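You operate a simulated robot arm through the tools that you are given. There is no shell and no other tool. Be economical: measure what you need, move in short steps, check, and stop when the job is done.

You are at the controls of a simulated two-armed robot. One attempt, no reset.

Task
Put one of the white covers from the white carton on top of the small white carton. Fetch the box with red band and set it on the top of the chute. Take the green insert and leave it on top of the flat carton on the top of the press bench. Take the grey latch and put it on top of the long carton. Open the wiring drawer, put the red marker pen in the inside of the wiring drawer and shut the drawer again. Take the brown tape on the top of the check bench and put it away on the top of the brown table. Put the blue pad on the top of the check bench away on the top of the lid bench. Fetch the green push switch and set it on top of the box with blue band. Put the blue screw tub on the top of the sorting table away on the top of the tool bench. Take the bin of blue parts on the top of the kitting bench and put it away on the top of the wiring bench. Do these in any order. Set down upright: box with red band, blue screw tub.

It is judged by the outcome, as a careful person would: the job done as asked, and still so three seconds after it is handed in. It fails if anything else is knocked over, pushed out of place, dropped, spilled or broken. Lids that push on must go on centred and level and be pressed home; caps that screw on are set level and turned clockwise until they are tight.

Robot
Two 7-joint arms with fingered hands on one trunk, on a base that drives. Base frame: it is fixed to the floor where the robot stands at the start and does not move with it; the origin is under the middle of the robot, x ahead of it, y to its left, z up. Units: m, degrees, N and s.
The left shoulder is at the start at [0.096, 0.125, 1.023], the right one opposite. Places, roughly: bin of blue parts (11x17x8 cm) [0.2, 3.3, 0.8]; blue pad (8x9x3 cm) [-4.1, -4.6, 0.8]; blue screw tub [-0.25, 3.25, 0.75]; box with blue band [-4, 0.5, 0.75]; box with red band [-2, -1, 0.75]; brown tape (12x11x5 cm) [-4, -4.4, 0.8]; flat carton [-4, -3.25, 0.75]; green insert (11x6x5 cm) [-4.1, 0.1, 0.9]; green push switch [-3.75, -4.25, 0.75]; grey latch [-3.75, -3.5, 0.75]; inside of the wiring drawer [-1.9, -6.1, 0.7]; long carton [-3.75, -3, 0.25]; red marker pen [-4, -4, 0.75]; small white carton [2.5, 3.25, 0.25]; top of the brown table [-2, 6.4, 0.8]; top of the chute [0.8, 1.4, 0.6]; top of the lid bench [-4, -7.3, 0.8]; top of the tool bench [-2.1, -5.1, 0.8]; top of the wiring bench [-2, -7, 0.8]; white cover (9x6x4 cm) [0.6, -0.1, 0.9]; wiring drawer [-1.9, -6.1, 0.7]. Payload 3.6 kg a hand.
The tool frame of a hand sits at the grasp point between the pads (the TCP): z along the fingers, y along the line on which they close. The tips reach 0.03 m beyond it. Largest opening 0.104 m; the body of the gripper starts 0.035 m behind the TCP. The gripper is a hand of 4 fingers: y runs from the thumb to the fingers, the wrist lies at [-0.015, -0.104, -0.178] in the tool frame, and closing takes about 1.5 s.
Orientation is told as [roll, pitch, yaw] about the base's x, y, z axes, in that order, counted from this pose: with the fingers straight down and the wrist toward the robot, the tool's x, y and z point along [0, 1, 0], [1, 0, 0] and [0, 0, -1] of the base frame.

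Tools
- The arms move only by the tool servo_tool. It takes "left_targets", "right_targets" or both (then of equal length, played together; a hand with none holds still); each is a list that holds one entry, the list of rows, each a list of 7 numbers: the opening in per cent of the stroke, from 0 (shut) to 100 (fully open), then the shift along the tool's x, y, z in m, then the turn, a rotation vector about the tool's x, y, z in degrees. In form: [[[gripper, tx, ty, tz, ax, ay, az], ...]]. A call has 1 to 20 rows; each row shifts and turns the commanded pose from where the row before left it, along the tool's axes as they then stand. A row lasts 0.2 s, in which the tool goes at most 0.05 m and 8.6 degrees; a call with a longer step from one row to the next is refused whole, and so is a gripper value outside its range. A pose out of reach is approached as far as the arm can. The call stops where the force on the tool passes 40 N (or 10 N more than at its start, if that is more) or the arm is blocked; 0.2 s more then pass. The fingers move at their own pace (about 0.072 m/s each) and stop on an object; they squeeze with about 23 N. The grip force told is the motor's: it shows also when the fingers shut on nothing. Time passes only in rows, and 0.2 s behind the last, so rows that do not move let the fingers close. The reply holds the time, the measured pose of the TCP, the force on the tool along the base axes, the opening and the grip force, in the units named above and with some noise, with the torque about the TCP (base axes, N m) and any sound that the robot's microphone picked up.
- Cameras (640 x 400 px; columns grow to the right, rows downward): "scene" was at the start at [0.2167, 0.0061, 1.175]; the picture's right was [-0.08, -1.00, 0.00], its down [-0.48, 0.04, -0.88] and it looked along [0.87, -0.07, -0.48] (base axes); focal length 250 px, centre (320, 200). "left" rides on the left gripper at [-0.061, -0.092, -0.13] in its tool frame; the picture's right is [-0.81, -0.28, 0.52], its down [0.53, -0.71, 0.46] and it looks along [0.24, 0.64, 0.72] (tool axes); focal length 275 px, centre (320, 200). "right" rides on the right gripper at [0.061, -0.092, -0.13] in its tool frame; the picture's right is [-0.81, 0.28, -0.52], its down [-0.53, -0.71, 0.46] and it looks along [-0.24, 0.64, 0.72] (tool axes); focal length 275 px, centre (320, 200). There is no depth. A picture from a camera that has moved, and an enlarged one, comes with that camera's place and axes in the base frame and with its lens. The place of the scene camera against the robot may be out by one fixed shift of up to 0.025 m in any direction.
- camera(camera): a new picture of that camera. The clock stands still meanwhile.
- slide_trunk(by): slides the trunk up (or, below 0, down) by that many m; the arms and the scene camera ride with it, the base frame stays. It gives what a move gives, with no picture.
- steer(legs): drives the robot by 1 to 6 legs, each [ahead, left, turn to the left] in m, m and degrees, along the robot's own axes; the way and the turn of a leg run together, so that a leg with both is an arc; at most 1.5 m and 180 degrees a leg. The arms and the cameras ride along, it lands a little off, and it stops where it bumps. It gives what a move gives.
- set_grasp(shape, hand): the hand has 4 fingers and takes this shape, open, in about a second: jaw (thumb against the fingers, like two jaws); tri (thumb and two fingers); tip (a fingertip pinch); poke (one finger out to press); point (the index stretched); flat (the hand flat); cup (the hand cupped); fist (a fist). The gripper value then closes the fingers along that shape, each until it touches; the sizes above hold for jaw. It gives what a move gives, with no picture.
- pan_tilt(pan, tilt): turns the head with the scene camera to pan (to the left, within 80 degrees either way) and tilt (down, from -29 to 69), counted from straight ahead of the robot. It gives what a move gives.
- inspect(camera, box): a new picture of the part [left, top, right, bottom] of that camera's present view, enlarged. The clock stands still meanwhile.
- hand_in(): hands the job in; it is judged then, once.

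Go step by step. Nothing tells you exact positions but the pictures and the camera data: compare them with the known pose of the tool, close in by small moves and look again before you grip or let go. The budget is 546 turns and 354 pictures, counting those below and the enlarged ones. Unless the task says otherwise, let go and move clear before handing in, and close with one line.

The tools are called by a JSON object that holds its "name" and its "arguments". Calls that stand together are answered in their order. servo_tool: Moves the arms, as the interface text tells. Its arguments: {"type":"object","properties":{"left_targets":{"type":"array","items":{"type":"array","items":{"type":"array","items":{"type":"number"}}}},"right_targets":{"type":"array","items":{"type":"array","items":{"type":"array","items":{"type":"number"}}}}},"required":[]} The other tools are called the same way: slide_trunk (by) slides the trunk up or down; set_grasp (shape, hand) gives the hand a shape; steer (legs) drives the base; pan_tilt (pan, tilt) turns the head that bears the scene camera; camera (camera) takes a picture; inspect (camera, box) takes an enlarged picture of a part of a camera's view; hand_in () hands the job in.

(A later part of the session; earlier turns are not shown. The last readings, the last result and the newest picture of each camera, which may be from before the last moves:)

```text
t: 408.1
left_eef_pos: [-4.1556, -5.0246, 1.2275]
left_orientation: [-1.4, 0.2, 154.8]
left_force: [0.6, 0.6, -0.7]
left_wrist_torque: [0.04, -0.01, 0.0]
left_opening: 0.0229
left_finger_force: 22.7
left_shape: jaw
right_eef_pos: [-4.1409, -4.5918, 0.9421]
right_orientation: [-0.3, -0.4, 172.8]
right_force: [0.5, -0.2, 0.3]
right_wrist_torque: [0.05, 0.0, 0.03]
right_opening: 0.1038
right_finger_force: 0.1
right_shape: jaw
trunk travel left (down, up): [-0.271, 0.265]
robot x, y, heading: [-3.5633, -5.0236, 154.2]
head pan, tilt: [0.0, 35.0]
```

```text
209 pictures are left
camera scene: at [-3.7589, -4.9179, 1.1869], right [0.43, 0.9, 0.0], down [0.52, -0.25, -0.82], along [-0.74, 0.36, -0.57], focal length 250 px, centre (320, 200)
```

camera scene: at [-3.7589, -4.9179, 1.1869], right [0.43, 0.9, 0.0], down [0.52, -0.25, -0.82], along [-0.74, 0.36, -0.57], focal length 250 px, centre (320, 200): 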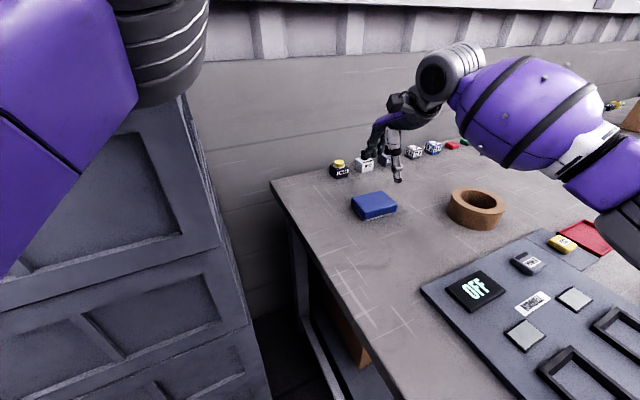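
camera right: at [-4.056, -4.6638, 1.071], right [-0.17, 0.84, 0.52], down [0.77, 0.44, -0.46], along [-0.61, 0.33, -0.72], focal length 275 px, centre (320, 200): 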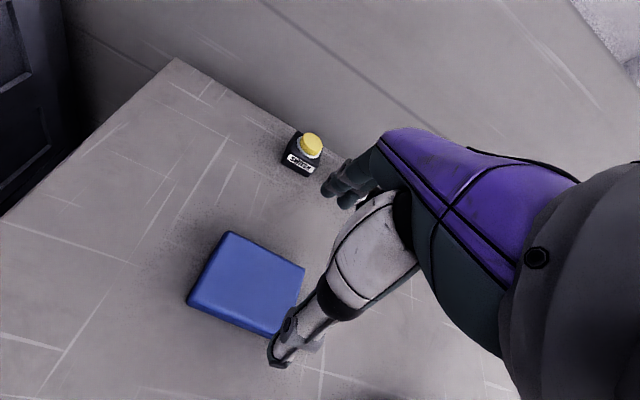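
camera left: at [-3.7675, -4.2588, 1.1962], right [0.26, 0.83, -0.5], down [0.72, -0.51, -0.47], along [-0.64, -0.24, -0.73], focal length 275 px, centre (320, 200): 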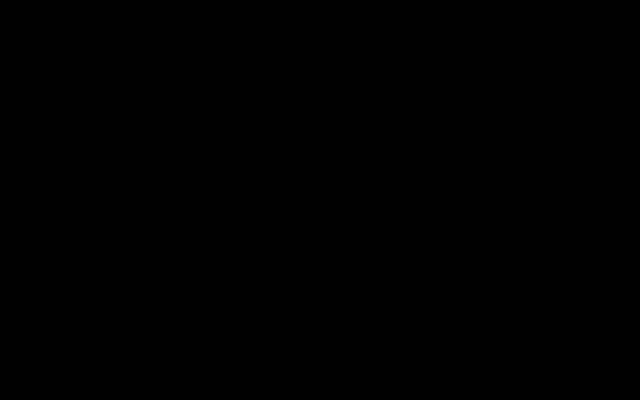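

Aligned: the pad spans about 8 cm along the closing direction. I'll shift 8 mm left and go down around it.

{"name": "servo_tool", "arguments": {"right_targets": [[[100, 0.008, 0.003, 0.02, 0, 0, 0], [100, 0, 0, 0.03, 0, 0, 0], [100, 0, 0, 0.025, 0, 0, 0], [100, 0, 0, 0.015, 0, 0, 0], [100, 0, 0, 0, 0, 0, 0]]]}}

{"name": "camera", "arguments": {"camera": "right"}}

```text
t: 409.3
left_eef_pos: [-4.1548, -5.0244, 1.2265]
left_orientation: [-1.5, 0.1, 154.7]
left_force: [-0.3, -0.8, -0.5]
left_wrist_torque: [0.02, -0.01, -0.02]
left_opening: 0.023
left_finger_force: 22.9
left_shape: jaw
right_eef_pos: [-4.1443, -4.601, 0.8536]
right_orientation: [-0.4, -0.4, 172.7]
right_force: [0.6, -0.9, 0.0]
right_wrist_torque: [0.02, -0.01, -0.01]
right_opening: 0.1037
right_finger_force: 0.1
right_shape: jaw
trunk travel left (down, up): [-0.271, 0.265]
robot x, y, heading: [-3.5624, -5.0205, 154.0]
head pan, tilt: [0.0, 35.0]
```

```text
208 pictures are left
camera right: at [-4.0602, -4.6722, 0.983], right [-0.17, 0.84, 0.52], down [0.77, 0.44, -0.46], along [-0.61, 0.33, -0.72], focal length 275 px, centre (320, 200)
```

right: 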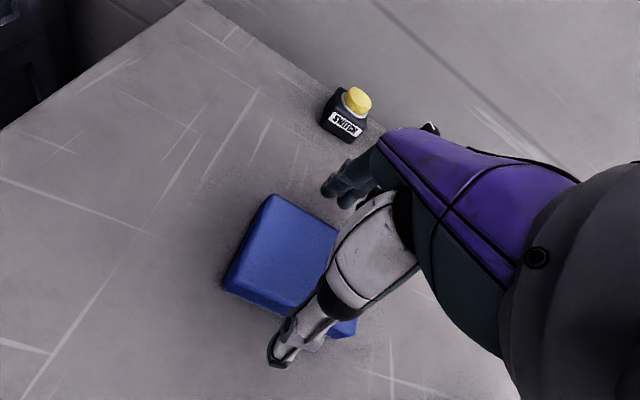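

{"name": "servo_tool", "arguments": {"right_targets": [[[100, 0, 0, 0.008, 0, 0, 0], [100, 0, 0, 0.008, 0, 0, 0], [100, 0, 0, 0.006, 0, 0, 0], [60, 0, 0, 0, 0, 0, 0], [30, 0, 0, 0, 0, 0, 0], [0, 0, 0, 0, 0, 0, 0], [0, 0, 0, 0, 0, 0, 0], [0, 0, 0, 0, 0, 0, 0], [0, 0, 0, 0, 0, 0, 0]]]}}

{"name": "camera", "arguments": {"camera": "right"}}

```text
t: 411.3
left_eef_pos: [-4.1572, -5.0245, 1.2286]
left_orientation: [-1.5, 0.1, 154.8]
left_force: [0.3, 0.3, -0.3]
left_wrist_torque: [-0.03, 0.01, 0.02]
left_opening: 0.0232
left_finger_force: 23.2
left_shape: jaw
right_eef_pos: [-4.1447, -4.6018, 0.8311]
right_orientation: [-0.3, -0.5, 172.7]
right_force: [-0.3, 0.1, 1.3]
right_wrist_torque: [-0.02, -0.04, 0.0]
right_opening: 0.0645
right_finger_force: 23.1
right_shape: jaw
trunk travel left (down, up): [-0.271, 0.265]
robot x, y, heading: [-3.5616, -5.0263, 154.0]
head pan, tilt: [0.0, 35.0]
```

```text
207 pictures are left
camera right: at [-4.0608, -4.6726, 0.9602], right [-0.17, 0.84, 0.52], down [0.77, 0.44, -0.46], along [-0.61, 0.33, -0.72], focal length 275 px, centre (320, 200)
```

right: 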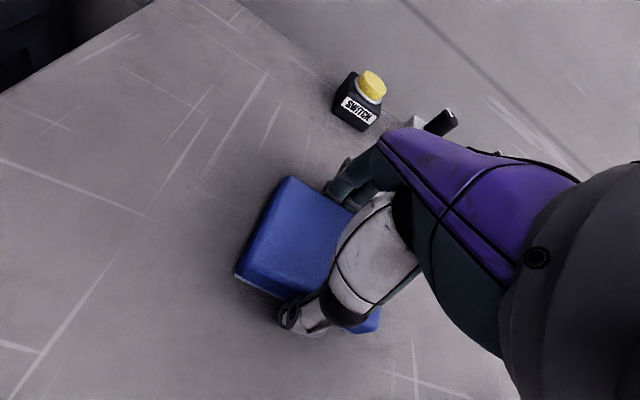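

The pad is held. I'll lift and retract, back out, and head to the lid bench.

{"name": "servo_tool", "arguments": {"right_targets": [[[0, 0, 0, -0.03, 0, 0, 0], [0, 0, 0, -0.04, 0, 0, 0], [0, 0, 0, -0.04, 0, 0, 0], [0, 0, 0, -0.04, 0, 0, 0], [0, 0, -0.02, -0.04, 0, 0, 0], [0, 0, -0.04, -0.02, 0, 0, 0], [0, 0, -0.04, 0, 0, 0, 0], [0, 0, -0.04, 0, 0, 0, 0], [0, -0.02, -0.03, 0, 0, 0, 0], [0, 0, 0, 0, 0, 0, 0]]]}}

{"name": "steer", "arguments": {"legs": [[-0.55, 0, 0], [0, 0, 26], [0, 1.3, 0], [0, 0.7, 0]]}}

{"name": "camera", "arguments": {"camera": "scene"}}

{"name": "camera", "arguments": {"camera": "right"}}

```text
t: 413.5
left_eef_pos: [-4.1549, -5.0244, 1.2277]
left_orientation: [-1.4, 0.1, 154.8]
left_force: [-0.1, -0.7, -0.6]
left_wrist_torque: [-0.01, 0.0, -0.01]
left_opening: 0.0229
left_finger_force: 23.2
left_shape: jaw
right_eef_pos: [-3.9708, -4.6025, 1.039]
right_orientation: [-0.4, -0.3, 172.8]
right_force: [-1.3, 0.6, -1.3]
right_wrist_torque: [-0.02, -0.04, 0.01]
right_opening: 0.0644
right_finger_force: 23.1
right_shape: jaw
trunk travel left (down, up): [-0.271, 0.265]
robot x, y, heading: [-3.5677, -5.0246, 154.0]
head pan, tilt: [0.0, 35.0]
```

```text
t: 427.6
left_eef_pos: [-3.5639, -7.5398, 1.2289]
left_orientation: [-1.4, 0.1, -177.9]
left_force: [0.7, -0.1, -0.4]
left_wrist_torque: [0.04, -0.03, -0.03]
left_opening: 0.0231
left_finger_force: 23.0
left_shape: jaw
right_eef_pos: [-3.5928, -7.0823, 1.0398]
right_orientation: [-0.4, -0.3, -159.9]
right_force: [-0.6, 0.3, -0.7]
right_wrist_torque: [0.01, -0.01, -0.02]
right_opening: 0.064
right_finger_force: 22.3
right_shape: jaw
trunk travel left (down, up): [-0.271, 0.265]
robot x, y, heading: [-3.0358, -7.2707, -178.5]
head pan, tilt: [0.0, 35.0]
```

```text
206 pictures are left
camera scene: at [-3.2542, -7.2605, 1.1868], right [-0.03, 1.0, 0.0], down [0.57, 0.01, -0.82], along [-0.82, -0.02, -0.57], focal length 250 px, centre (320, 200)
```

scene: 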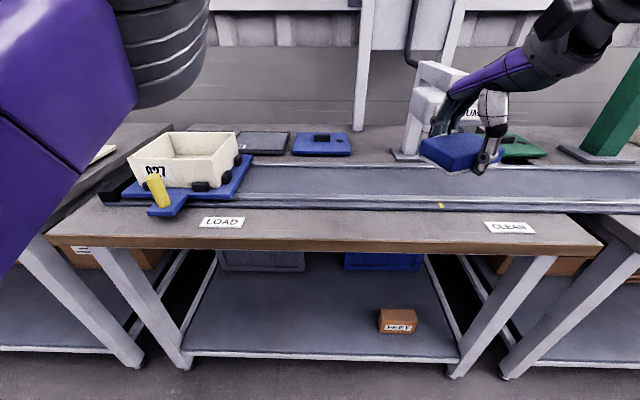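

```text
205 pictures are left
camera right: at [-3.4849, -7.1073, 1.1687], right [-0.53, 0.67, 0.52], down [0.48, 0.75, -0.46], along [-0.69, 0.01, -0.72], focal length 275 px, centre (320, 200)
```

right: 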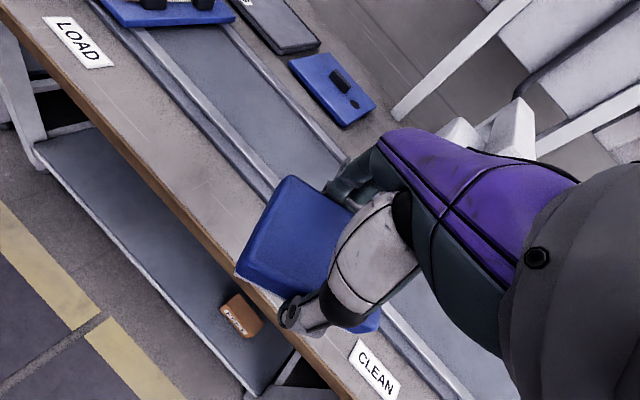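

The lid bench has a clear front strip, about 13.8 cm deep, between the LOAD and CLEAN labels. I'll align the pad over (-3.696, -7.15) and lower it.

{"name": "servo_tool", "arguments": {"right_targets": [[[0, 0, 0, 0, 0, 0, 7], [0, 0, 0, 0, 0, 0, 7], [0, 0, 0, 0, 0, 0, 6], [0, 0.017, 0.026, 0, 0, 0, 0], [0, 0.017, 0.026, 0, 0, 0, 0], [0, 0.017, 0.026, 0, 0, 0, 0], [0, 0.017, 0.025, 0, 0, 0, 0], [0, 0, 0, 0.04, 0, 0, 0], [0, 0, 0, 0.04, 0, 0, 0], [0, 0, 0, 0.04, 0, 0, 0], [0, 0, 0, 0.03, 0, 0, 0], [0, 0, 0, 0, 0, 0, 0]]]}}

{"name": "camera", "arguments": {"camera": "right"}}

{"name": "camera", "arguments": {"camera": "scene"}}

```text
t: 430.2
left_eef_pos: [-3.5628, -7.539, 1.229]
left_orientation: [-1.4, 0.1, -178.0]
left_force: [-0.4, -0.3, -0.4]
left_wrist_torque: [0.0, 0.01, -0.02]
left_opening: 0.0233
left_finger_force: 22.9
left_shape: jaw
right_eef_pos: [-3.6981, -7.1499, 0.89]
right_orientation: [-0.1, -0.5, -179.8]
right_force: [0.6, -0.2, -0.9]
right_wrist_torque: [0.02, -0.01, 0.03]
right_opening: 0.064
right_finger_force: 22.6
right_shape: jaw
trunk travel left (down, up): [-0.271, 0.265]
robot x, y, heading: [-3.0363, -7.2659, -178.3]
head pan, tilt: [0.0, 35.0]
```

```text
204 pictures are left
camera right: at [-3.605, -7.2102, 1.0194], right [-0.27, 0.81, 0.52], down [0.71, 0.53, -0.46], along [-0.65, 0.24, -0.72], focal length 275 px, centre (320, 200)
```

right: 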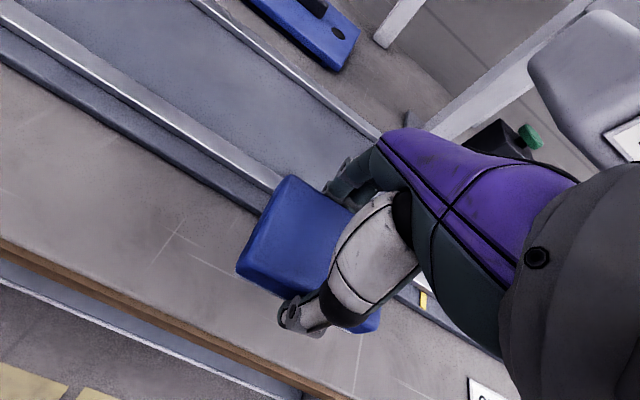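

```text
203 pictures are left
camera scene: at [-3.2541, -7.2603, 1.1869], right [-0.03, 1.0, 0.0], down [0.57, 0.01, -0.82], along [-0.82, -0.02, -0.57], focal length 250 px, centre (320, 200)
```

scene: 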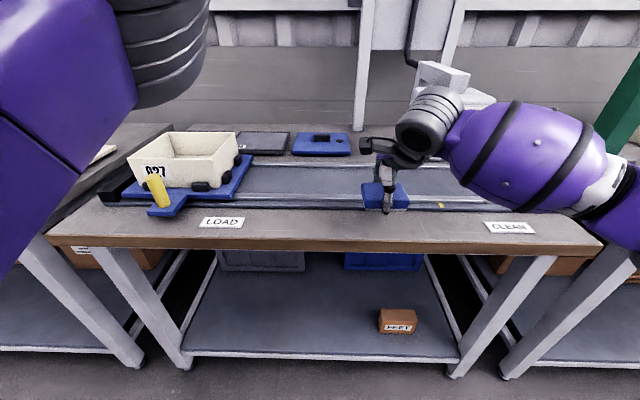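

The pad is only 6.4 cm deep in the grip, so it fits. I'll shift 1 cm toward me, lower to contact, and open only slightly.

{"name": "servo_tool", "arguments": {"right_targets": [[[0, 0, -0.01, 0.01, 0, 0, 0], [0, 0, 0, 0.015, 0, 0, 0], [0, 0, 0, 0.01, 0, 0, 0], [0, 0, 0, 0.008, 0, 0, 0], [0, 0, 0, 0.006, 0, 0, 0], [0, 0, 0, 0.005, 0, 0, 0], [0, 0, 0, 0.005, 0, 0, 0], [0, 0, 0, 0.005, 0, 0, 0], [0, 0, 0, 0, 0, 0, 0]]]}}

{"name": "camera", "arguments": {"camera": "right"}}

```text
t: 432.2
left_eef_pos: [-3.5602, -7.5407, 1.2294]
left_orientation: [-1.4, 0.0, -178.0]
left_force: [0.1, -1.4, -0.1]
left_wrist_torque: [0.05, -0.02, -0.01]
left_opening: 0.0233
left_finger_force: 22.9
left_shape: jaw
right_eef_pos: [-3.6875, -7.1509, 0.8317]
right_orientation: [0.0, -1.0, -180.0]
right_force: [-1.6, 0.3, 32.9]
right_wrist_torque: [-0.07, -1.47, 0.06]
right_opening: 0.0634
right_finger_force: 23.2
right_shape: jaw
trunk travel left (down, up): [-0.271, 0.265]
robot x, y, heading: [-3.0391, -7.2706, -178.3]
head pan, tilt: [0.0, 35.0]
```

```text
202 pictures are left
camera right: at [-3.5935, -7.2101, 0.9595], right [-0.27, 0.81, 0.52], down [0.7, 0.53, -0.47], along [-0.66, 0.24, -0.71], focal length 275 px, centre (320, 200)
```

right: 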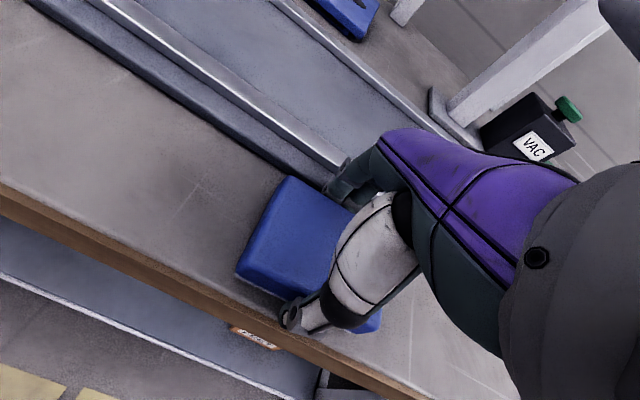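

Contact at the same height as when I picked it. I'll ease up 2 mm, release, and rise.

{"name": "servo_tool", "arguments": {"right_targets": [[[0, 0, 0, -0.004, 0, 0, 0], [70, 0, 0, 0, 0, 0, 0], [76, 0, 0, 0, 0, 0, 0], [76, 0, 0, 0, 0, 0, 0], [76, 0, 0, -0.02, 0, 0, 0], [76, 0, 0, -0.03, 0, 0, 0], [76, 0, 0, -0.04, 0, 0, 0], [76, 0, 0, -0.04, 0, 0, 0], [76, 0, -0.03, -0.04, 0, 0, 0], [76, 0, -0.03, -0.02, 0, 0, 0], [76, 0, 0, 0, 0, 0, 0]]]}}

{"name": "camera", "arguments": {"camera": "right"}}

```text
t: 434.6
left_eef_pos: [-3.563, -7.5405, 1.2284]
left_orientation: [-1.4, 0.1, -177.9]
left_force: [0.4, 0.1, -1.1]
left_wrist_torque: [0.01, -0.02, 0.04]
left_opening: 0.0229
left_finger_force: 22.5
left_shape: jaw
right_eef_pos: [-3.6254, -7.1511, 1.0197]
right_orientation: [0.0, -0.5, -179.9]
right_force: [0.0, -0.8, -0.1]
right_wrist_torque: [-0.02, 0.03, -0.02]
right_opening: 0.0787
right_finger_force: 0.0
right_shape: jaw
trunk travel left (down, up): [-0.271, 0.265]
robot x, y, heading: [-3.0327, -7.2629, -178.3]
head pan, tilt: [0.0, 35.0]
```

```text
201 pictures are left
camera right: at [-3.5342, -7.212, 1.1499], right [-0.27, 0.81, 0.52], down [0.71, 0.53, -0.46], along [-0.65, 0.24, -0.72], focal length 275 px, centre (320, 200)
```

right: 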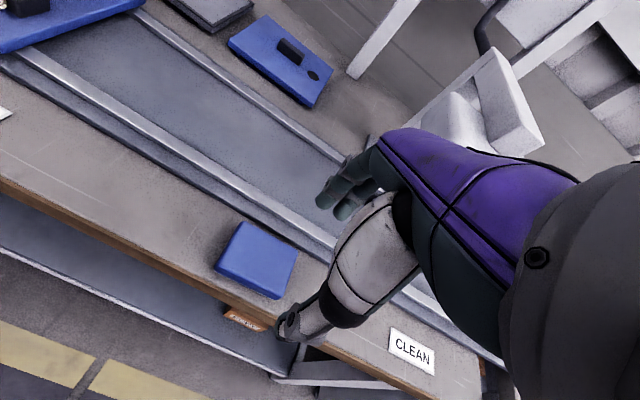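

The pad is placed. Now I'll turn south with the marker and look for the way round the wiring bench.

{"name": "steer", "arguments": {"legs": [[-0.15, 0, 0], [0, 0, 88.3]]}}

{"name": "pan_tilt", "arguments": {"pan": 20, "tilt": 20}}

{"name": "camera", "arguments": {"camera": "scene"}}

```text
t: 439.6
left_eef_pos: [-2.6526, -7.8074, 1.2283]
left_orientation: [-1.4, 0.1, -92.1]
left_force: [0.0, 0.1, -0.9]
left_wrist_torque: [0.01, 0.02, 0.0]
left_opening: 0.0229
left_finger_force: 23.1
left_shape: jaw
right_eef_pos: [-3.0447, -7.8432, 1.0198]
right_orientation: [-0.1, -0.4, -94.0]
right_force: [-0.4, -0.2, -0.3]
right_wrist_torque: [-0.02, -0.04, -0.01]
right_opening: 0.0789
right_finger_force: 0.0
right_shape: jaw
trunk travel left (down, up): [-0.271, 0.265]
robot x, y, heading: [-2.8804, -7.2626, -92.5]
head pan, tilt: [0.0, 35.0]
```

```text
t: 440.4
left_eef_pos: [-2.6538, -7.8066, 1.2272]
left_orientation: [-1.5, 0.1, -92.1]
left_force: [0.1, -0.1, -0.3]
left_wrist_torque: [0.01, 0.01, -0.03]
left_opening: 0.0227
left_finger_force: 23.1
left_shape: jaw
right_eef_pos: [-3.0445, -7.8433, 1.0194]
right_orientation: [-0.1, -0.4, -94.1]
right_force: [-0.1, 0.0, 0.1]
right_wrist_torque: [0.01, -0.01, 0.01]
right_opening: 0.0791
right_finger_force: 0.0
right_shape: jaw
trunk travel left (down, up): [-0.271, 0.265]
robot x, y, heading: [-2.8844, -7.2647, -92.5]
head pan, tilt: [20.0, 20.0]
```

```text
200 pictures are left
camera scene: at [-2.8684, -7.4641, 1.2107], right [-0.95, -0.3, 0.0], down [-0.1, 0.33, -0.94], along [0.28, -0.9, -0.34], focal length 250 px, centre (320, 200)
```

scene: 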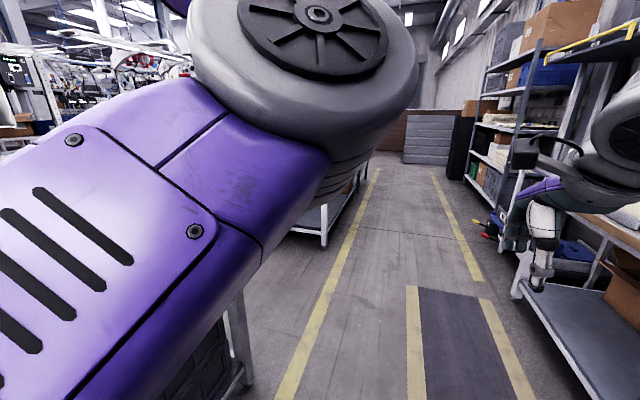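

There's a gap between the wiring bench end (y ≈ -8.2) and the next cart (y ≈ -9.5). I'll pass through it to the east side.

{"name": "steer", "arguments": {"legs": [[1.5, 0, 2.5], [0.08, 0, 0], [0, 0, 90]]}}

{"name": "pan_tilt", "arguments": {"pan": -10, "tilt": 20}}

{"name": "camera", "arguments": {"camera": "scene"}}

```text
t: 452.3
left_eef_pos: [-2.383, -8.5872, 1.2287]
left_orientation: [-1.4, 0.1, 0.1]
left_force: [-0.2, -0.5, -0.7]
left_wrist_torque: [-0.02, 0.02, 0.02]
left_opening: 0.0234
left_finger_force: 22.7
left_shape: jaw
right_eef_pos: [-2.3309, -8.9772, 1.0198]
right_orientation: [-0.1, -0.4, -1.9]
right_force: [0.8, 0.0, -0.5]
right_wrist_torque: [0.01, -0.02, 0.01]
right_opening: 0.079
right_finger_force: 0.1
right_shape: jaw
trunk travel left (down, up): [-0.271, 0.265]
robot x, y, heading: [-2.9189, -8.8379, -0.6]
head pan, tilt: [20.0, 20.0]
```

```text
t: 453.2
left_eef_pos: [-2.3827, -8.5875, 1.228]
left_orientation: [-1.4, 0.1, 0.0]
left_force: [0.1, 0.7, 0.4]
left_wrist_torque: [0.0, 0.0, -0.02]
left_opening: 0.023
left_finger_force: 23.4
left_shape: jaw
right_eef_pos: [-2.3313, -8.9776, 1.0199]
right_orientation: [-0.1, -0.4, -1.9]
right_force: [-1.1, -0.3, 0.1]
right_wrist_torque: [-0.02, -0.02, -0.05]
right_opening: 0.0788
right_finger_force: 0.1
right_shape: jaw
trunk travel left (down, up): [-0.271, 0.265]
robot x, y, heading: [-2.9122, -8.8405, -0.6]
head pan, tilt: [-10.0, 20.0]
```

```text
199 pictures are left
camera scene: at [-2.7042, -8.846, 1.2107], right [-0.18, -0.98, 0.0], down [-0.34, 0.06, -0.94], along [0.92, -0.17, -0.34], focal length 250 px, centre (320, 200)
```

scene: 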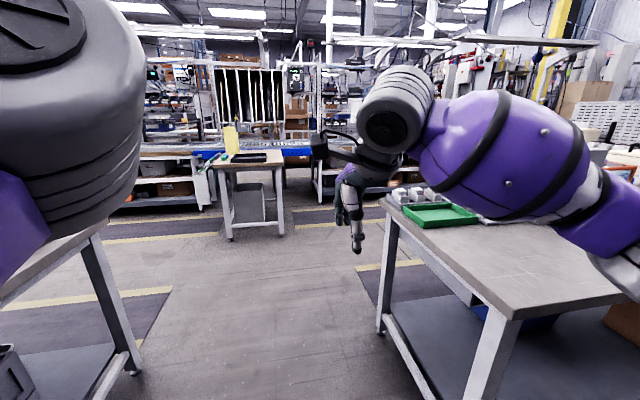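

{"name": "steer", "arguments": {"legs": [[0, 0.07, 0.6], [1.5, 0, 0], [0.3, 0, 0], [0, 0, 90], [1.5, 0, 0], [0.9, 0, 0]]}}

{"name": "steer", "arguments": {"legs": [[0, 0, 90]]}}

{"name": "pan_tilt", "arguments": {"pan": -10, "tilt": 40}}

{"name": "camera", "arguments": {"camera": "scene"}}

```text
t: 478.1
left_eef_pos: [-1.4046, -5.8634, 1.2283]
left_orientation: [-1.2, 0.1, 91.2]
left_force: [0.1, 0.4, -0.1]
left_wrist_torque: [-0.02, 0.02, 0.01]
left_opening: 0.0229
left_finger_force: 23.2
left_shape: jaw
right_eef_pos: [-1.0174, -5.8051, 1.0193]
right_orientation: [-0.1, -0.3, 89.2]
right_force: [0.0, 0.1, 0.4]
right_wrist_torque: [0.0, 0.02, 0.0]
right_opening: 0.0788
right_finger_force: 0.0
right_shape: jaw
trunk travel left (down, up): [-0.271, 0.265]
robot x, y, heading: [-1.1412, -6.3951, 90.6]
head pan, tilt: [-10.0, 20.0]
```

```text
t: 482.3
left_eef_pos: [-1.6689, -6.6628, 1.2281]
left_orientation: [-1.4, 0.2, -178.4]
left_force: [-0.1, -0.4, 0.6]
left_wrist_torque: [0.0, 0.01, 0.05]
left_opening: 0.0228
left_finger_force: 22.8
left_shape: jaw
right_eef_pos: [-1.7292, -6.274, 1.0193]
right_orientation: [-0.1, -0.3, 179.7]
right_force: [0.3, 1.3, 1.0]
right_wrist_torque: [0.05, -0.03, 0.01]
right_opening: 0.079
right_finger_force: 0.1
right_shape: jaw
trunk travel left (down, up): [-0.271, 0.265]
robot x, y, heading: [-1.1379, -6.3901, -179.0]
head pan, tilt: [-10.0, 20.0]
```

```text
t: 483.1
left_eef_pos: [-1.6684, -6.6624, 1.2276]
left_orientation: [-1.3, 0.1, -178.4]
left_force: [0.5, 0.3, 0.0]
left_wrist_torque: [0.01, -0.01, 0.01]
left_opening: 0.023
left_finger_force: 23.0
left_shape: jaw
right_eef_pos: [-1.7283, -6.2739, 1.0201]
right_orientation: [-0.1, -0.5, 179.6]
right_force: [-0.4, -0.3, -0.1]
right_wrist_torque: [-0.02, 0.01, -0.03]
right_opening: 0.079
right_finger_force: 0.1
right_shape: jaw
trunk travel left (down, up): [-0.271, 0.265]
robot x, y, heading: [-1.1413, -6.3938, -179.0]
head pan, tilt: [-10.0, 40.0]
```

```text
198 pictures are left
camera scene: at [-1.3528, -6.3697, 1.1794], right [0.15, 0.99, 0.0], down [0.63, -0.1, -0.77], along [-0.76, 0.12, -0.64], focal length 250 px, centre (320, 200)
```

scene: 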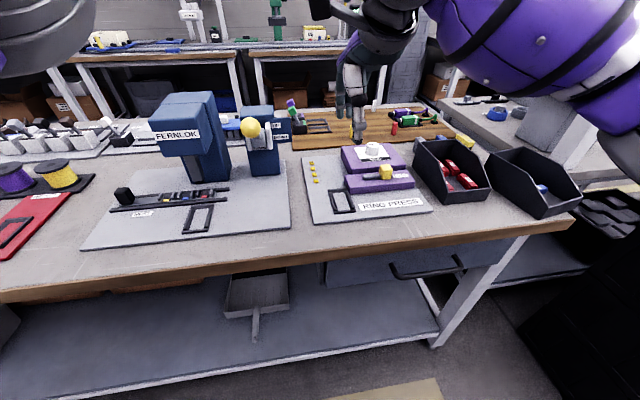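

The drawer handle is a horizontal bar at about (-1.60, -6.12, 0.73). I'll back off, lower the trunk a bit, and turn the right hand so its fingers point forward to grip the bar.

{"name": "steer", "arguments": {"legs": [[-0.33, -0.1, -1]]}}

{"name": "slide_trunk", "arguments": {"by": -0.1}}

{"name": "servo_tool", "arguments": {"right_targets": [[[100, 0, 0, 0, -8.2, 0, 0], [100, 0, 0, 0, -8.2, 0, 0], [100, 0, 0, 0, -8.2, 0, 0], [100, 0, 0, 0, -8.2, 0, 0], [100, 0, 0, 0, -8.2, 0, 0], [100, 0, 0, 0, -8.2, 0, 0], [100, 0, 0, 0, -8.2, 0, 0], [100, 0, 0, 0, -8.2, 0, 0], [100, 0, 0, 0, -8.2, 0, 0], [100, 0, 0, 0, -8.2, 0, 0], [100, 0, 0, 0, -8.0, 0, 0], [100, 0, 0, 0, 0, 0, 0]]]}}

{"name": "camera", "arguments": {"camera": "right"}}

{"name": "camera", "arguments": {"camera": "scene"}}

```text
t: 485.4
left_eef_pos: [-1.3473, -6.5499, 1.2295]
left_orientation: [-1.3, 0.0, -179.5]
left_force: [1.0, 0.2, -0.6]
left_wrist_torque: [0.0, 0.04, 0.0]
left_opening: 0.0228
left_finger_force: 22.9
left_shape: jaw
right_eef_pos: [-1.4012, -6.1596, 1.0209]
right_orientation: [-0.2, -0.5, 178.4]
right_force: [0.0, -1.2, 0.7]
right_wrist_torque: [-0.01, 0.02, -0.02]
right_opening: 0.0789
right_finger_force: 0.1
right_shape: jaw
trunk travel left (down, up): [-0.271, 0.265]
robot x, y, heading: [-0.8129, -6.2948, 180.1]
head pan, tilt: [-10.0, 40.0]
```

```text
t: 486.7
left_eef_pos: [-1.3859, -6.5507, 1.0863]
left_orientation: [-1.3, 5.0, -179.4]
left_force: [-0.6, -0.5, 0.5]
left_wrist_torque: [0.01, 0.03, 0.0]
left_opening: 0.0228
left_finger_force: 22.7
left_shape: jaw
right_eef_pos: [-1.4, -6.1613, 0.922]
right_orientation: [-0.1, -0.4, 178.5]
right_force: [0.4, -1.2, 0.1]
right_wrist_torque: [-0.01, 0.01, -0.01]
right_opening: 0.0789
right_finger_force: 0.1
right_shape: jaw
trunk travel left (down, up): [-0.171, 0.365]
robot x, y, heading: [-0.8161, -6.2936, 179.9]
head pan, tilt: [-10.0, 40.0]
```

```text
t: 489.3
left_eef_pos: [-1.3865, -6.5518, 1.0863]
left_orientation: [-1.4, 5.1, -179.5]
left_force: [0.3, -0.3, -1.2]
left_wrist_torque: [0.03, -0.01, 0.03]
left_opening: 0.0227
left_finger_force: 23.0
left_shape: jaw
right_eef_pos: [-1.4013, -6.161, 0.9211]
right_orientation: [-0.1, -44.2, 178.7]
right_force: [-0.3, 0.1, -0.1]
right_wrist_torque: [-0.01, 0.0, -0.01]
right_opening: 0.1039
right_finger_force: 0.1
right_shape: jaw
right hand out of reach, approached as far as the arm can: row 6, 7, 8, 9, 10, 11
trunk travel left (down, up): [-0.171, 0.365]
robot x, y, heading: [-0.8163, -6.2946, 180.0]
head pan, tilt: [-10.0, 40.0]
```

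```text
197 pictures are left
camera right: at [-1.2466, -6.2248, 0.9502], right [0.18, 0.8, 0.56], down [0.21, 0.53, -0.82], along [-0.96, 0.27, -0.07], focal length 275 px, centre (320, 200)
```

right: 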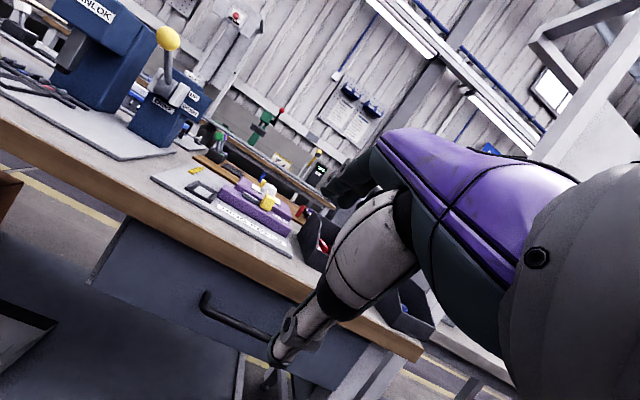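

```text
196 pictures are left
camera scene: at [-1.0586, -6.2643, 1.0725], right [0.17, 0.98, 0.0], down [0.63, -0.11, -0.77], along [-0.75, 0.13, -0.64], focal length 250 px, centre (320, 200)
```

scene: 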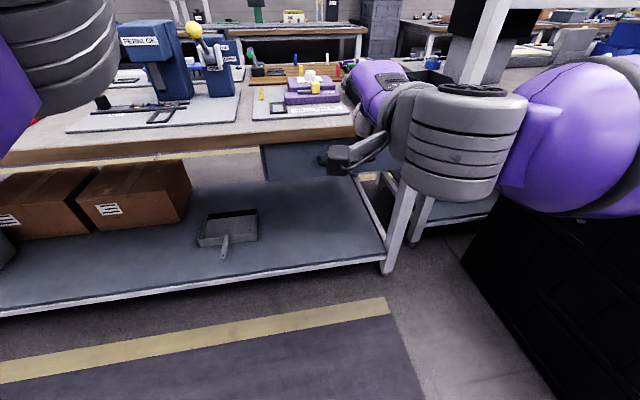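

The wrist stops at about 45° up here. I'll lower the hand in front of the drawer and see whether it can level out there.

{"name": "servo_tool", "arguments": {"right_targets": [[[100, -0.01, -0.03, 0, 0, 0, 0], [100, -0.01, -0.03, 0, 0, 0, 0], [100, -0.01, -0.03, 0, 0, 0, 0], [100, -0.01, -0.03, 0, 0, 0, 0], [100, -0.01, -0.03, 0, 0, 0, 0], [100, -0.01, -0.03, 0, 0, 0, 0], [100, 0, -0.02, 0, 0, 0, 0], [100, 0, 0, 0, 0, 0, 0]]]}}

{"name": "camera", "arguments": {"camera": "right"}}

```text
t: 491.1
left_eef_pos: [-1.3858, -6.5515, 1.0855]
left_orientation: [-1.4, 5.1, -179.5]
left_force: [0.1, -0.7, -0.5]
left_wrist_torque: [0.03, 0.0, 0.0]
left_opening: 0.0227
left_finger_force: 23.2
left_shape: jaw
right_eef_pos: [-1.3783, -6.1512, 0.8998]
right_orientation: [-0.2, -44.1, 178.6]
right_force: [1.0, 0.6, 0.0]
right_wrist_torque: [0.01, 0.02, 0.0]
right_opening: 0.1038
right_finger_force: 0.0
right_shape: jaw
right hand out of reach, approached as far as the arm can: row 2, 3, 4, 5, 6, 7
trunk travel left (down, up): [-0.171, 0.365]
robot x, y, heading: [-0.8122, -6.2961, 179.9]
head pan, tilt: [-10.0, 40.0]
```

```text
195 pictures are left
camera right: at [-1.2244, -6.2158, 0.9293], right [0.18, 0.8, 0.57], down [0.21, 0.53, -0.82], along [-0.96, 0.27, -0.07], focal length 275 px, centre (320, 200)
```

right: 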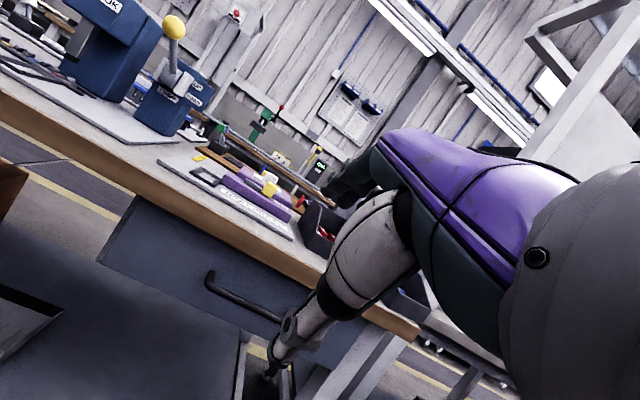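

{"name": "servo_tool", "arguments": {"right_targets": [[[100, 0, 0, 0, 8, 0, 0], [100, 0, 0, 0, 8, 0, 0], [100, 0, 0, 0, 8, 0, 0], [100, 0, 0, 0, 8, 0, 0], [100, 0, 0, 0, 8, 0, 0], [100, 0, 0, 0, 8, 0, 0], [100, 0, 0, 0, 0, 0, 0]]]}}

{"name": "camera", "arguments": {"camera": "right"}}

```text
t: 492.7
left_eef_pos: [-1.3854, -6.5511, 1.0857]
left_orientation: [-1.4, 5.1, -179.5]
left_force: [0.3, 0.6, -1.1]
left_wrist_torque: [0.0, -0.02, 0.01]
left_opening: 0.023
left_finger_force: 22.9
left_shape: jaw
right_eef_pos: [-1.3797, -6.1513, 0.9006]
right_orientation: [0.0, 3.9, 178.5]
right_force: [-0.1, 0.4, 0.4]
right_wrist_torque: [-0.05, 0.01, 0.01]
right_opening: 0.1042
right_finger_force: 0.1
right_shape: jaw
trunk travel left (down, up): [-0.171, 0.365]
robot x, y, heading: [-0.8168, -6.2935, 180.0]
head pan, tilt: [-10.0, 40.0]
```

```text
194 pictures are left
camera right: at [-1.2988, -6.2128, 1.0366], right [-0.29, 0.82, 0.5], down [0.76, 0.51, -0.4], along [-0.59, 0.26, -0.77], focal length 275 px, centre (320, 200)
```

right: 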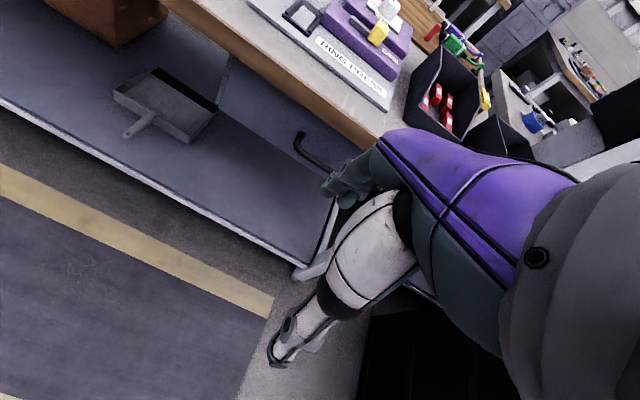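

The handle's left end triangulates to (-1.631, -6.168, 0.702). I'll lower the trunk fully so the forearm is level, and turn the hand forward again.

{"name": "slide_trunk", "arguments": {"by": -0.15}}

{"name": "servo_tool", "arguments": {"right_targets": [[[100, 0, 0, 0, -8.2, 0, 0], [100, 0, 0, 0, -8.2, 0, 0], [100, 0, 0, 0, -8.2, 0, 0], [100, 0, 0, 0, -8.2, 0, 0], [100, 0, 0, 0, -8.2, 0, 0], [100, 0, 0, 0, -8.2, 0, 0], [100, 0, 0, 0, -8.2, 0, 0], [100, 0, 0, 0, -8.2, 0, 0], [100, 0, 0, 0, -8.2, 0, 0], [100, 0, 0, 0, -8.2, 0, 0], [100, 0, 0, 0, -8.0, 0, 0], [100, 0, 0, 0, 0, 0, 0]]]}}

{"name": "camera", "arguments": {"camera": "right"}}

```text
t: 494.4
left_eef_pos: [-1.44, -6.5522, 0.885]
left_orientation: [-1.4, 11.2, -179.5]
left_force: [-0.9, 0.3, 0.3]
left_wrist_torque: [-0.01, -0.02, -0.02]
left_opening: 0.023
left_finger_force: 22.5
left_shape: jaw
right_eef_pos: [-1.3807, -6.1505, 0.7518]
right_orientation: [-0.1, 3.8, 178.5]
right_force: [-0.1, 0.0, 0.3]
right_wrist_torque: [0.02, -0.02, 0.03]
right_opening: 0.1038
right_finger_force: 0.1
right_shape: jaw
trunk travel left (down, up): [-0.021, 0.515]
robot x, y, heading: [-0.8163, -6.2899, 179.8]
head pan, tilt: [-10.0, 40.0]
```

```text
t: 497.0
left_eef_pos: [-1.4409, -6.5515, 0.8849]
left_orientation: [-1.4, 11.2, -179.6]
left_force: [0.0, -0.2, -0.8]
left_wrist_torque: [0.01, -0.04, 0.0]
left_opening: 0.0227
left_finger_force: 23.2
left_shape: jaw
right_eef_pos: [-1.4089, -6.1551, 0.7551]
right_orientation: [-0.2, -42.6, 178.7]
right_force: [0.5, 0.0, 0.0]
right_wrist_torque: [0.0, 0.05, 0.01]
right_opening: 0.104
right_finger_force: 0.1
right_shape: jaw
right hand out of reach, approached as far as the arm can: row 5, 6, 7, 8, 9, 10, 11
trunk travel left (down, up): [-0.021, 0.515]
robot x, y, heading: [-0.8161, -6.2886, 180.0]
head pan, tilt: [-10.0, 40.0]
```

```text
193 pictures are left
camera right: at [-1.2555, -6.2198, 0.7892], right [0.17, 0.81, 0.57], down [0.23, 0.53, -0.82], along [-0.96, 0.27, -0.1], focal length 275 px, centre (320, 200)
```

right: 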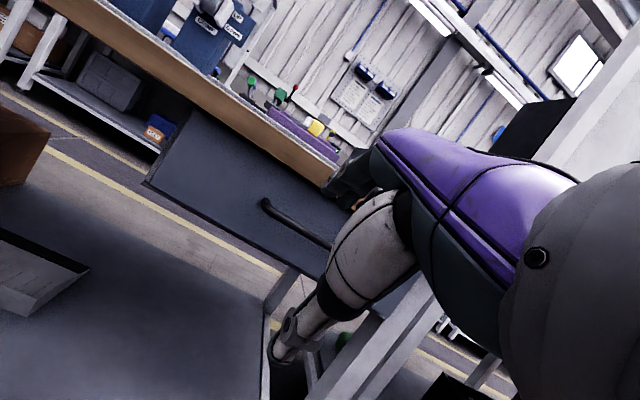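

I'll work with the 43° tilt. Opening narrowed, I'll bring the fingertips to a stand-off just in front of the bar.

{"name": "servo_tool", "arguments": {"right_targets": [[[40, -0.0123, 0.025, 0.0183, 0, 0, 0], [40, -0.0123, 0.025, 0.0183, 0, 0, 0], [40, -0.0123, 0.025, 0.0183, 0, 0, 0], [40, -0.0123, 0.025, 0.0183, 0, 0, 0], [40, -0.0123, 0.025, 0.0183, 0, 0, 0], [40, 0, 0, 0, 0, 0, 0]]]}}

{"name": "camera", "arguments": {"camera": "right"}}

{"name": "camera", "arguments": {"camera": "scene"}}

```text
t: 498.4
left_eef_pos: [-1.4399, -6.552, 0.8861]
left_orientation: [-1.5, 11.1, -179.4]
left_force: [0.1, -1.2, 0.1]
left_wrist_torque: [0.03, 0.02, 0.02]
left_opening: 0.0226
left_finger_force: 23.0
left_shape: jaw
right_eef_pos: [-1.5604, -6.0884, 0.772]
right_orientation: [-0.2, -42.6, 178.7]
right_force: [0.1, -0.1, 0.1]
right_wrist_torque: [-0.02, 0.02, 0.01]
right_opening: 0.0421
right_finger_force: 0.1
right_shape: jaw
trunk travel left (down, up): [-0.021, 0.515]
robot x, y, heading: [-0.8141, -6.2911, 180.1]
head pan, tilt: [-10.0, 40.0]
```

```text
192 pictures are left
camera right: at [-1.4066, -6.1526, 0.8074], right [0.17, 0.81, 0.57], down [0.23, 0.53, -0.82], along [-0.96, 0.27, -0.1], focal length 275 px, centre (320, 200)
```

right: 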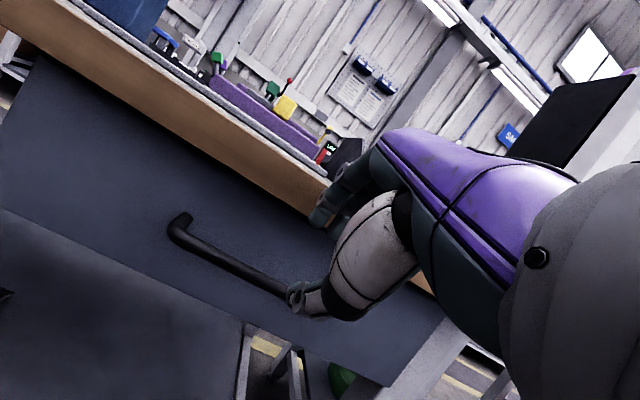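

```text
191 pictures are left
camera scene: at [-1.1084, -6.2642, 0.9143], right [0.17, 0.98, 0.0], down [0.63, -0.11, -0.77], along [-0.75, 0.13, -0.64], focal length 250 px, centre (320, 200)
```

scene: 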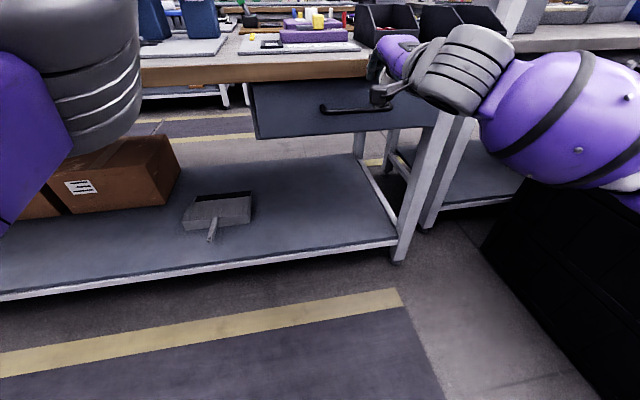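

The bar lies at about x = -1.64, z = 0.70. I'll ease in along the finger direction until the bar is between the fingertips.

{"name": "servo_tool", "arguments": {"right_targets": [[[36, 0, 0.003, 0.02, 0, 0, 0], [36, 0, 0.003, 0.02, 0, 0, 0], [36, 0, 0.003, 0.02, 0, 0, 0], [36, 0, 0, 0.012, 0, 0, 0], [36, 0, 0, 0.01, 0, 0, 0], [36, 0, 0, 0, 0, 0, 0]]]}}

{"name": "camera", "arguments": {"camera": "right"}}

{"name": "inspect", "arguments": {"camera": "scene", "box": [240, 30, 480, 180]}}

```text
t: 499.8
left_eef_pos: [-1.4385, -6.5524, 0.8873]
left_orientation: [-1.4, 11.1, -179.5]
left_force: [0.1, 0.3, 0.4]
left_wrist_torque: [0.02, 0.0, 0.02]
left_opening: 0.0225
left_finger_force: 23.0
left_shape: jaw
right_eef_pos: [-1.6065, -6.0858, 0.7402]
right_orientation: [-0.3, -42.4, 178.7]
right_force: [25.6, -2.7, 1.7]
right_wrist_torque: [0.05, 0.69, -0.29]
right_opening: 0.0351
right_finger_force: 0.1
right_shape: jaw
right hand out of reach, approached as far as the arm can: row 3, 4, 5
trunk travel left (down, up): [-0.021, 0.515]
robot x, y, heading: [-0.8148, -6.2924, 179.9]
head pan, tilt: [-10.0, 40.0]
```

```text
190 pictures are left
camera right: at [-1.4526, -6.149, 0.7742], right [0.17, 0.81, 0.57], down [0.23, 0.53, -0.82], along [-0.96, 0.27, -0.1], focal length 275 px, centre (320, 200)
```

right: 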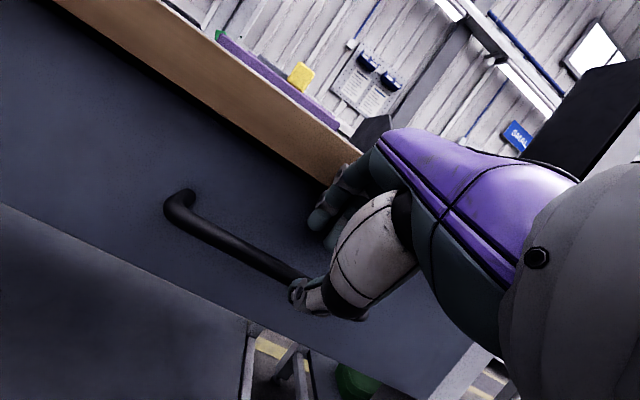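

```text
2.67 times, centred on (360, 105) of scene
camera zoom: at [-1.1064, -6.2644, 0.9149], right [0.17, 0.98, 0.0], down [0.63, -0.11, -0.77], along [-0.76, 0.13, -0.64], focal length 668 px, centre (213, 453)
```

zoom: 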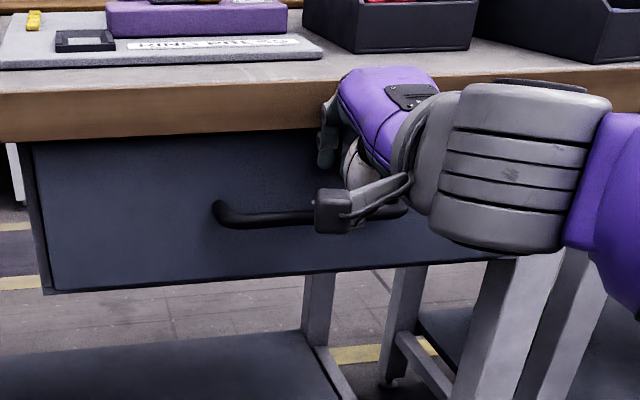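

The fingers met the bench's wooden edge and the arm is at full stretch. I'll back the hand off, lower it a bit, and drive the base 12 cm closer.

{"name": "servo_tool", "arguments": {"right_targets": [[[28, 0, -0.027, -0.015, 0, 0, 0], [28, 0, -0.027, -0.015, 0, 0, 0], [28, 0, -0.027, -0.015, 0, 0, 0], [28, 0, -0.027, -0.015, 0, 0, 0], [28, 0, 0, 0, 0, 0, 0]]]}}

{"name": "steer", "arguments": {"legs": [[0.11, 0, 0]]}}

{"name": "camera", "arguments": {"camera": "right"}}

```text
t: 501.0
left_eef_pos: [-1.4405, -6.5515, 0.8845]
left_orientation: [-1.4, 11.2, -179.4]
left_force: [0.4, -0.2, -0.8]
left_wrist_torque: [0.01, 0.04, -0.01]
left_opening: 0.0228
left_finger_force: 23.0
left_shape: jaw
right_eef_pos: [-1.5619, -6.0613, 0.7264]
right_orientation: [0.4, -42.5, -179.9]
right_force: [0.2, 0.2, 0.2]
right_wrist_torque: [0.06, -0.01, 0.0]
right_opening: 0.0295
right_finger_force: 0.0
right_shape: jaw
right hand out of reach, approached as far as the arm can: row 1, 2, 3, 4
trunk travel left (down, up): [-0.021, 0.515]
robot x, y, heading: [-0.8176, -6.29, 179.8]
head pan, tilt: [-10.0, 40.0]
```

```text
t: 502.0
left_eef_pos: [-1.4918, -6.551, 0.8857]
left_orientation: [-1.3, 11.3, -179.6]
left_force: [0.3, 0.1, -0.8]
left_wrist_torque: [0.01, 0.03, 0.04]
left_opening: 0.0228
left_finger_force: 22.9
left_shape: jaw
right_eef_pos: [-1.6118, -6.0607, 0.7293]
right_orientation: [0.4, -42.7, -179.8]
right_force: [20.4, 1.3, -2.6]
right_wrist_torque: [-0.05, 0.58, -0.26]
right_opening: 0.0263
right_finger_force: 0.0
right_shape: jaw
trunk travel left (down, up): [-0.021, 0.515]
robot x, y, heading: [-0.8664, -6.2959, 179.9]
head pan, tilt: [-10.0, 40.0]
stopped in leg 1: the force on the tool passed its limit (the readings are from after the stop); the commanded pose is now the measured one
```

```text
188 pictures are left
camera right: at [-1.4544, -6.1198, 0.7627], right [0.14, 0.81, 0.56], down [0.21, 0.53, -0.82], along [-0.97, 0.23, -0.1], focal length 275 px, centre (320, 200)
```

right: 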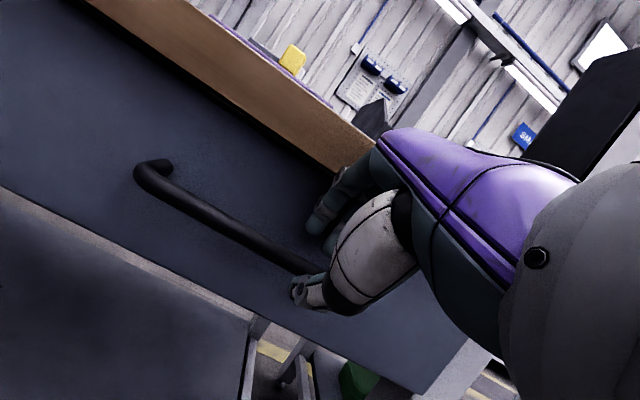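

The bench top overhangs the handle a bit. I'll narrow the opening, drop the hand slightly, and slide in beneath the overhang.

{"name": "servo_tool", "arguments": {"right_targets": [[[24, 0, -0.008, 0, 0, 0, 0], [24, 0, -0.002, 0.008, 0, 0, 0], [24, 0, 0, 0.008, 0, 0, 0], [24, 0, 0.003, 0.006, 0, 0, 0], [24, 0, 0.002, 0.003, 0, 0, 0], [24, 0, 0, 0, 0, 0, 0]]]}}

{"name": "inspect", "arguments": {"camera": "right", "box": [120, 100, 420, 350]}}

{"name": "inspect", "arguments": {"camera": "scene", "box": [240, 30, 480, 180]}}

```text
t: 503.4
left_eef_pos: [-1.4933, -6.552, 0.8838]
left_orientation: [-1.4, 11.4, -179.6]
left_force: [0.8, -0.6, -0.1]
left_wrist_torque: [0.01, 0.02, 0.01]
left_opening: 0.023
left_finger_force: 23.1
left_shape: jaw
right_eef_pos: [-1.6138, -6.0527, 0.7182]
right_orientation: [0.4, -42.7, -179.6]
right_force: [4.8, -2.8, -2.6]
right_wrist_torque: [0.06, 0.11, 0.0]
right_opening: 0.0243
right_finger_force: 0.1
right_shape: jaw
right hand out of reach, approached as far as the arm can: row 1, 2, 3, 5
trunk travel left (down, up): [-0.021, 0.515]
robot x, y, heading: [-0.8705, -6.2914, 179.7]
head pan, tilt: [-10.0, 40.0]
```

```text
1.60 times, centred on (270, 225) of right
camera zoom: at [-1.4582, -6.1105, 0.7513], right [0.14, 0.82, 0.56], down [0.21, 0.53, -0.82], along [-0.97, 0.23, -0.1], focal length 440 px, centre (400, 160)
```

zoom: 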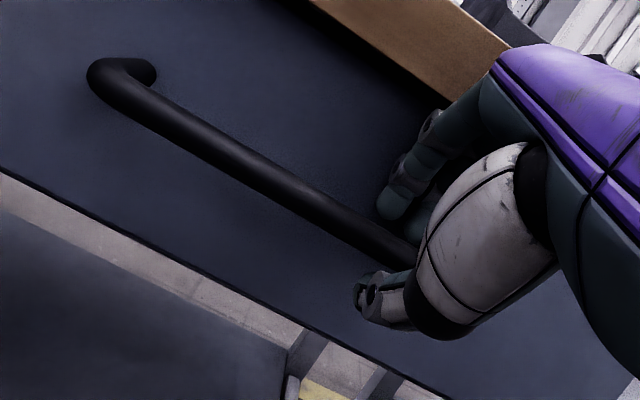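

```text
2.67 times, centred on (360, 105) of scene
camera zoom: at [-1.1607, -6.264, 0.9143], right [0.18, 0.98, 0.0], down [0.63, -0.11, -0.77], along [-0.75, 0.13, -0.64], focal length 668 px, centre (213, 453)
```

zoom: 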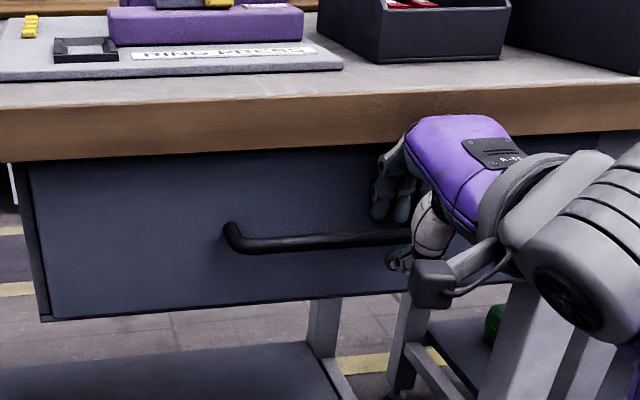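

The bar passes between fingers and thumb. I'll close on it.

{"name": "servo_tool", "arguments": {"right_targets": [[[10, 0, 0, 0, 0, 0, 0], [0, 0, 0, 0, 0, 0, 0], [0, 0, 0, 0, 0, 0, 0], [0, 0, 0, 0, 0, 0, 0], [0, 0, 0, 0, 0, 0, 0]]]}}

{"name": "inspect", "arguments": {"camera": "right", "box": [120, 100, 420, 350]}}

```text
t: 504.6
left_eef_pos: [-1.4939, -6.5512, 0.883]
left_orientation: [-1.4, 11.4, -179.6]
left_force: [-0.5, -0.6, -0.5]
left_wrist_torque: [-0.02, 0.0, -0.03]
left_opening: 0.0227
left_finger_force: 23.2
left_shape: jaw
right_eef_pos: [-1.6158, -6.0514, 0.717]
right_orientation: [0.4, -42.6, -179.6]
right_force: [-0.9, 2.3, -2.2]
right_wrist_torque: [0.17, 0.19, -0.07]
right_opening: 0.0033
right_finger_force: 23.2
right_shape: jaw
trunk travel left (down, up): [-0.021, 0.515]
robot x, y, heading: [-0.8688, -6.2904, 179.8]
head pan, tilt: [-10.0, 40.0]
```

```text
1.60 times, centred on (270, 225) of right
camera zoom: at [-1.4586, -6.1099, 0.751], right [0.14, 0.81, 0.56], down [0.21, 0.53, -0.82], along [-0.97, 0.23, -0.1], focal length 440 px, centre (400, 160)
```

zoom: 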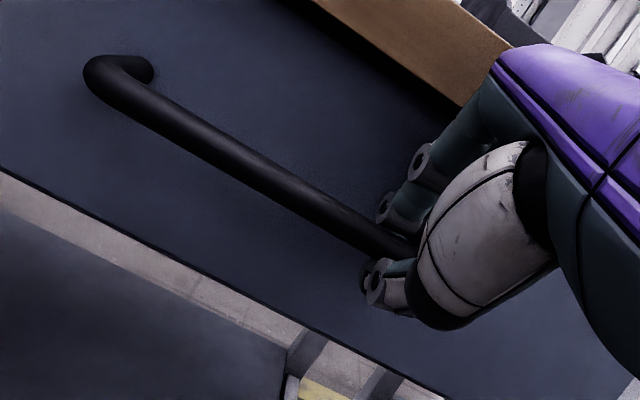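

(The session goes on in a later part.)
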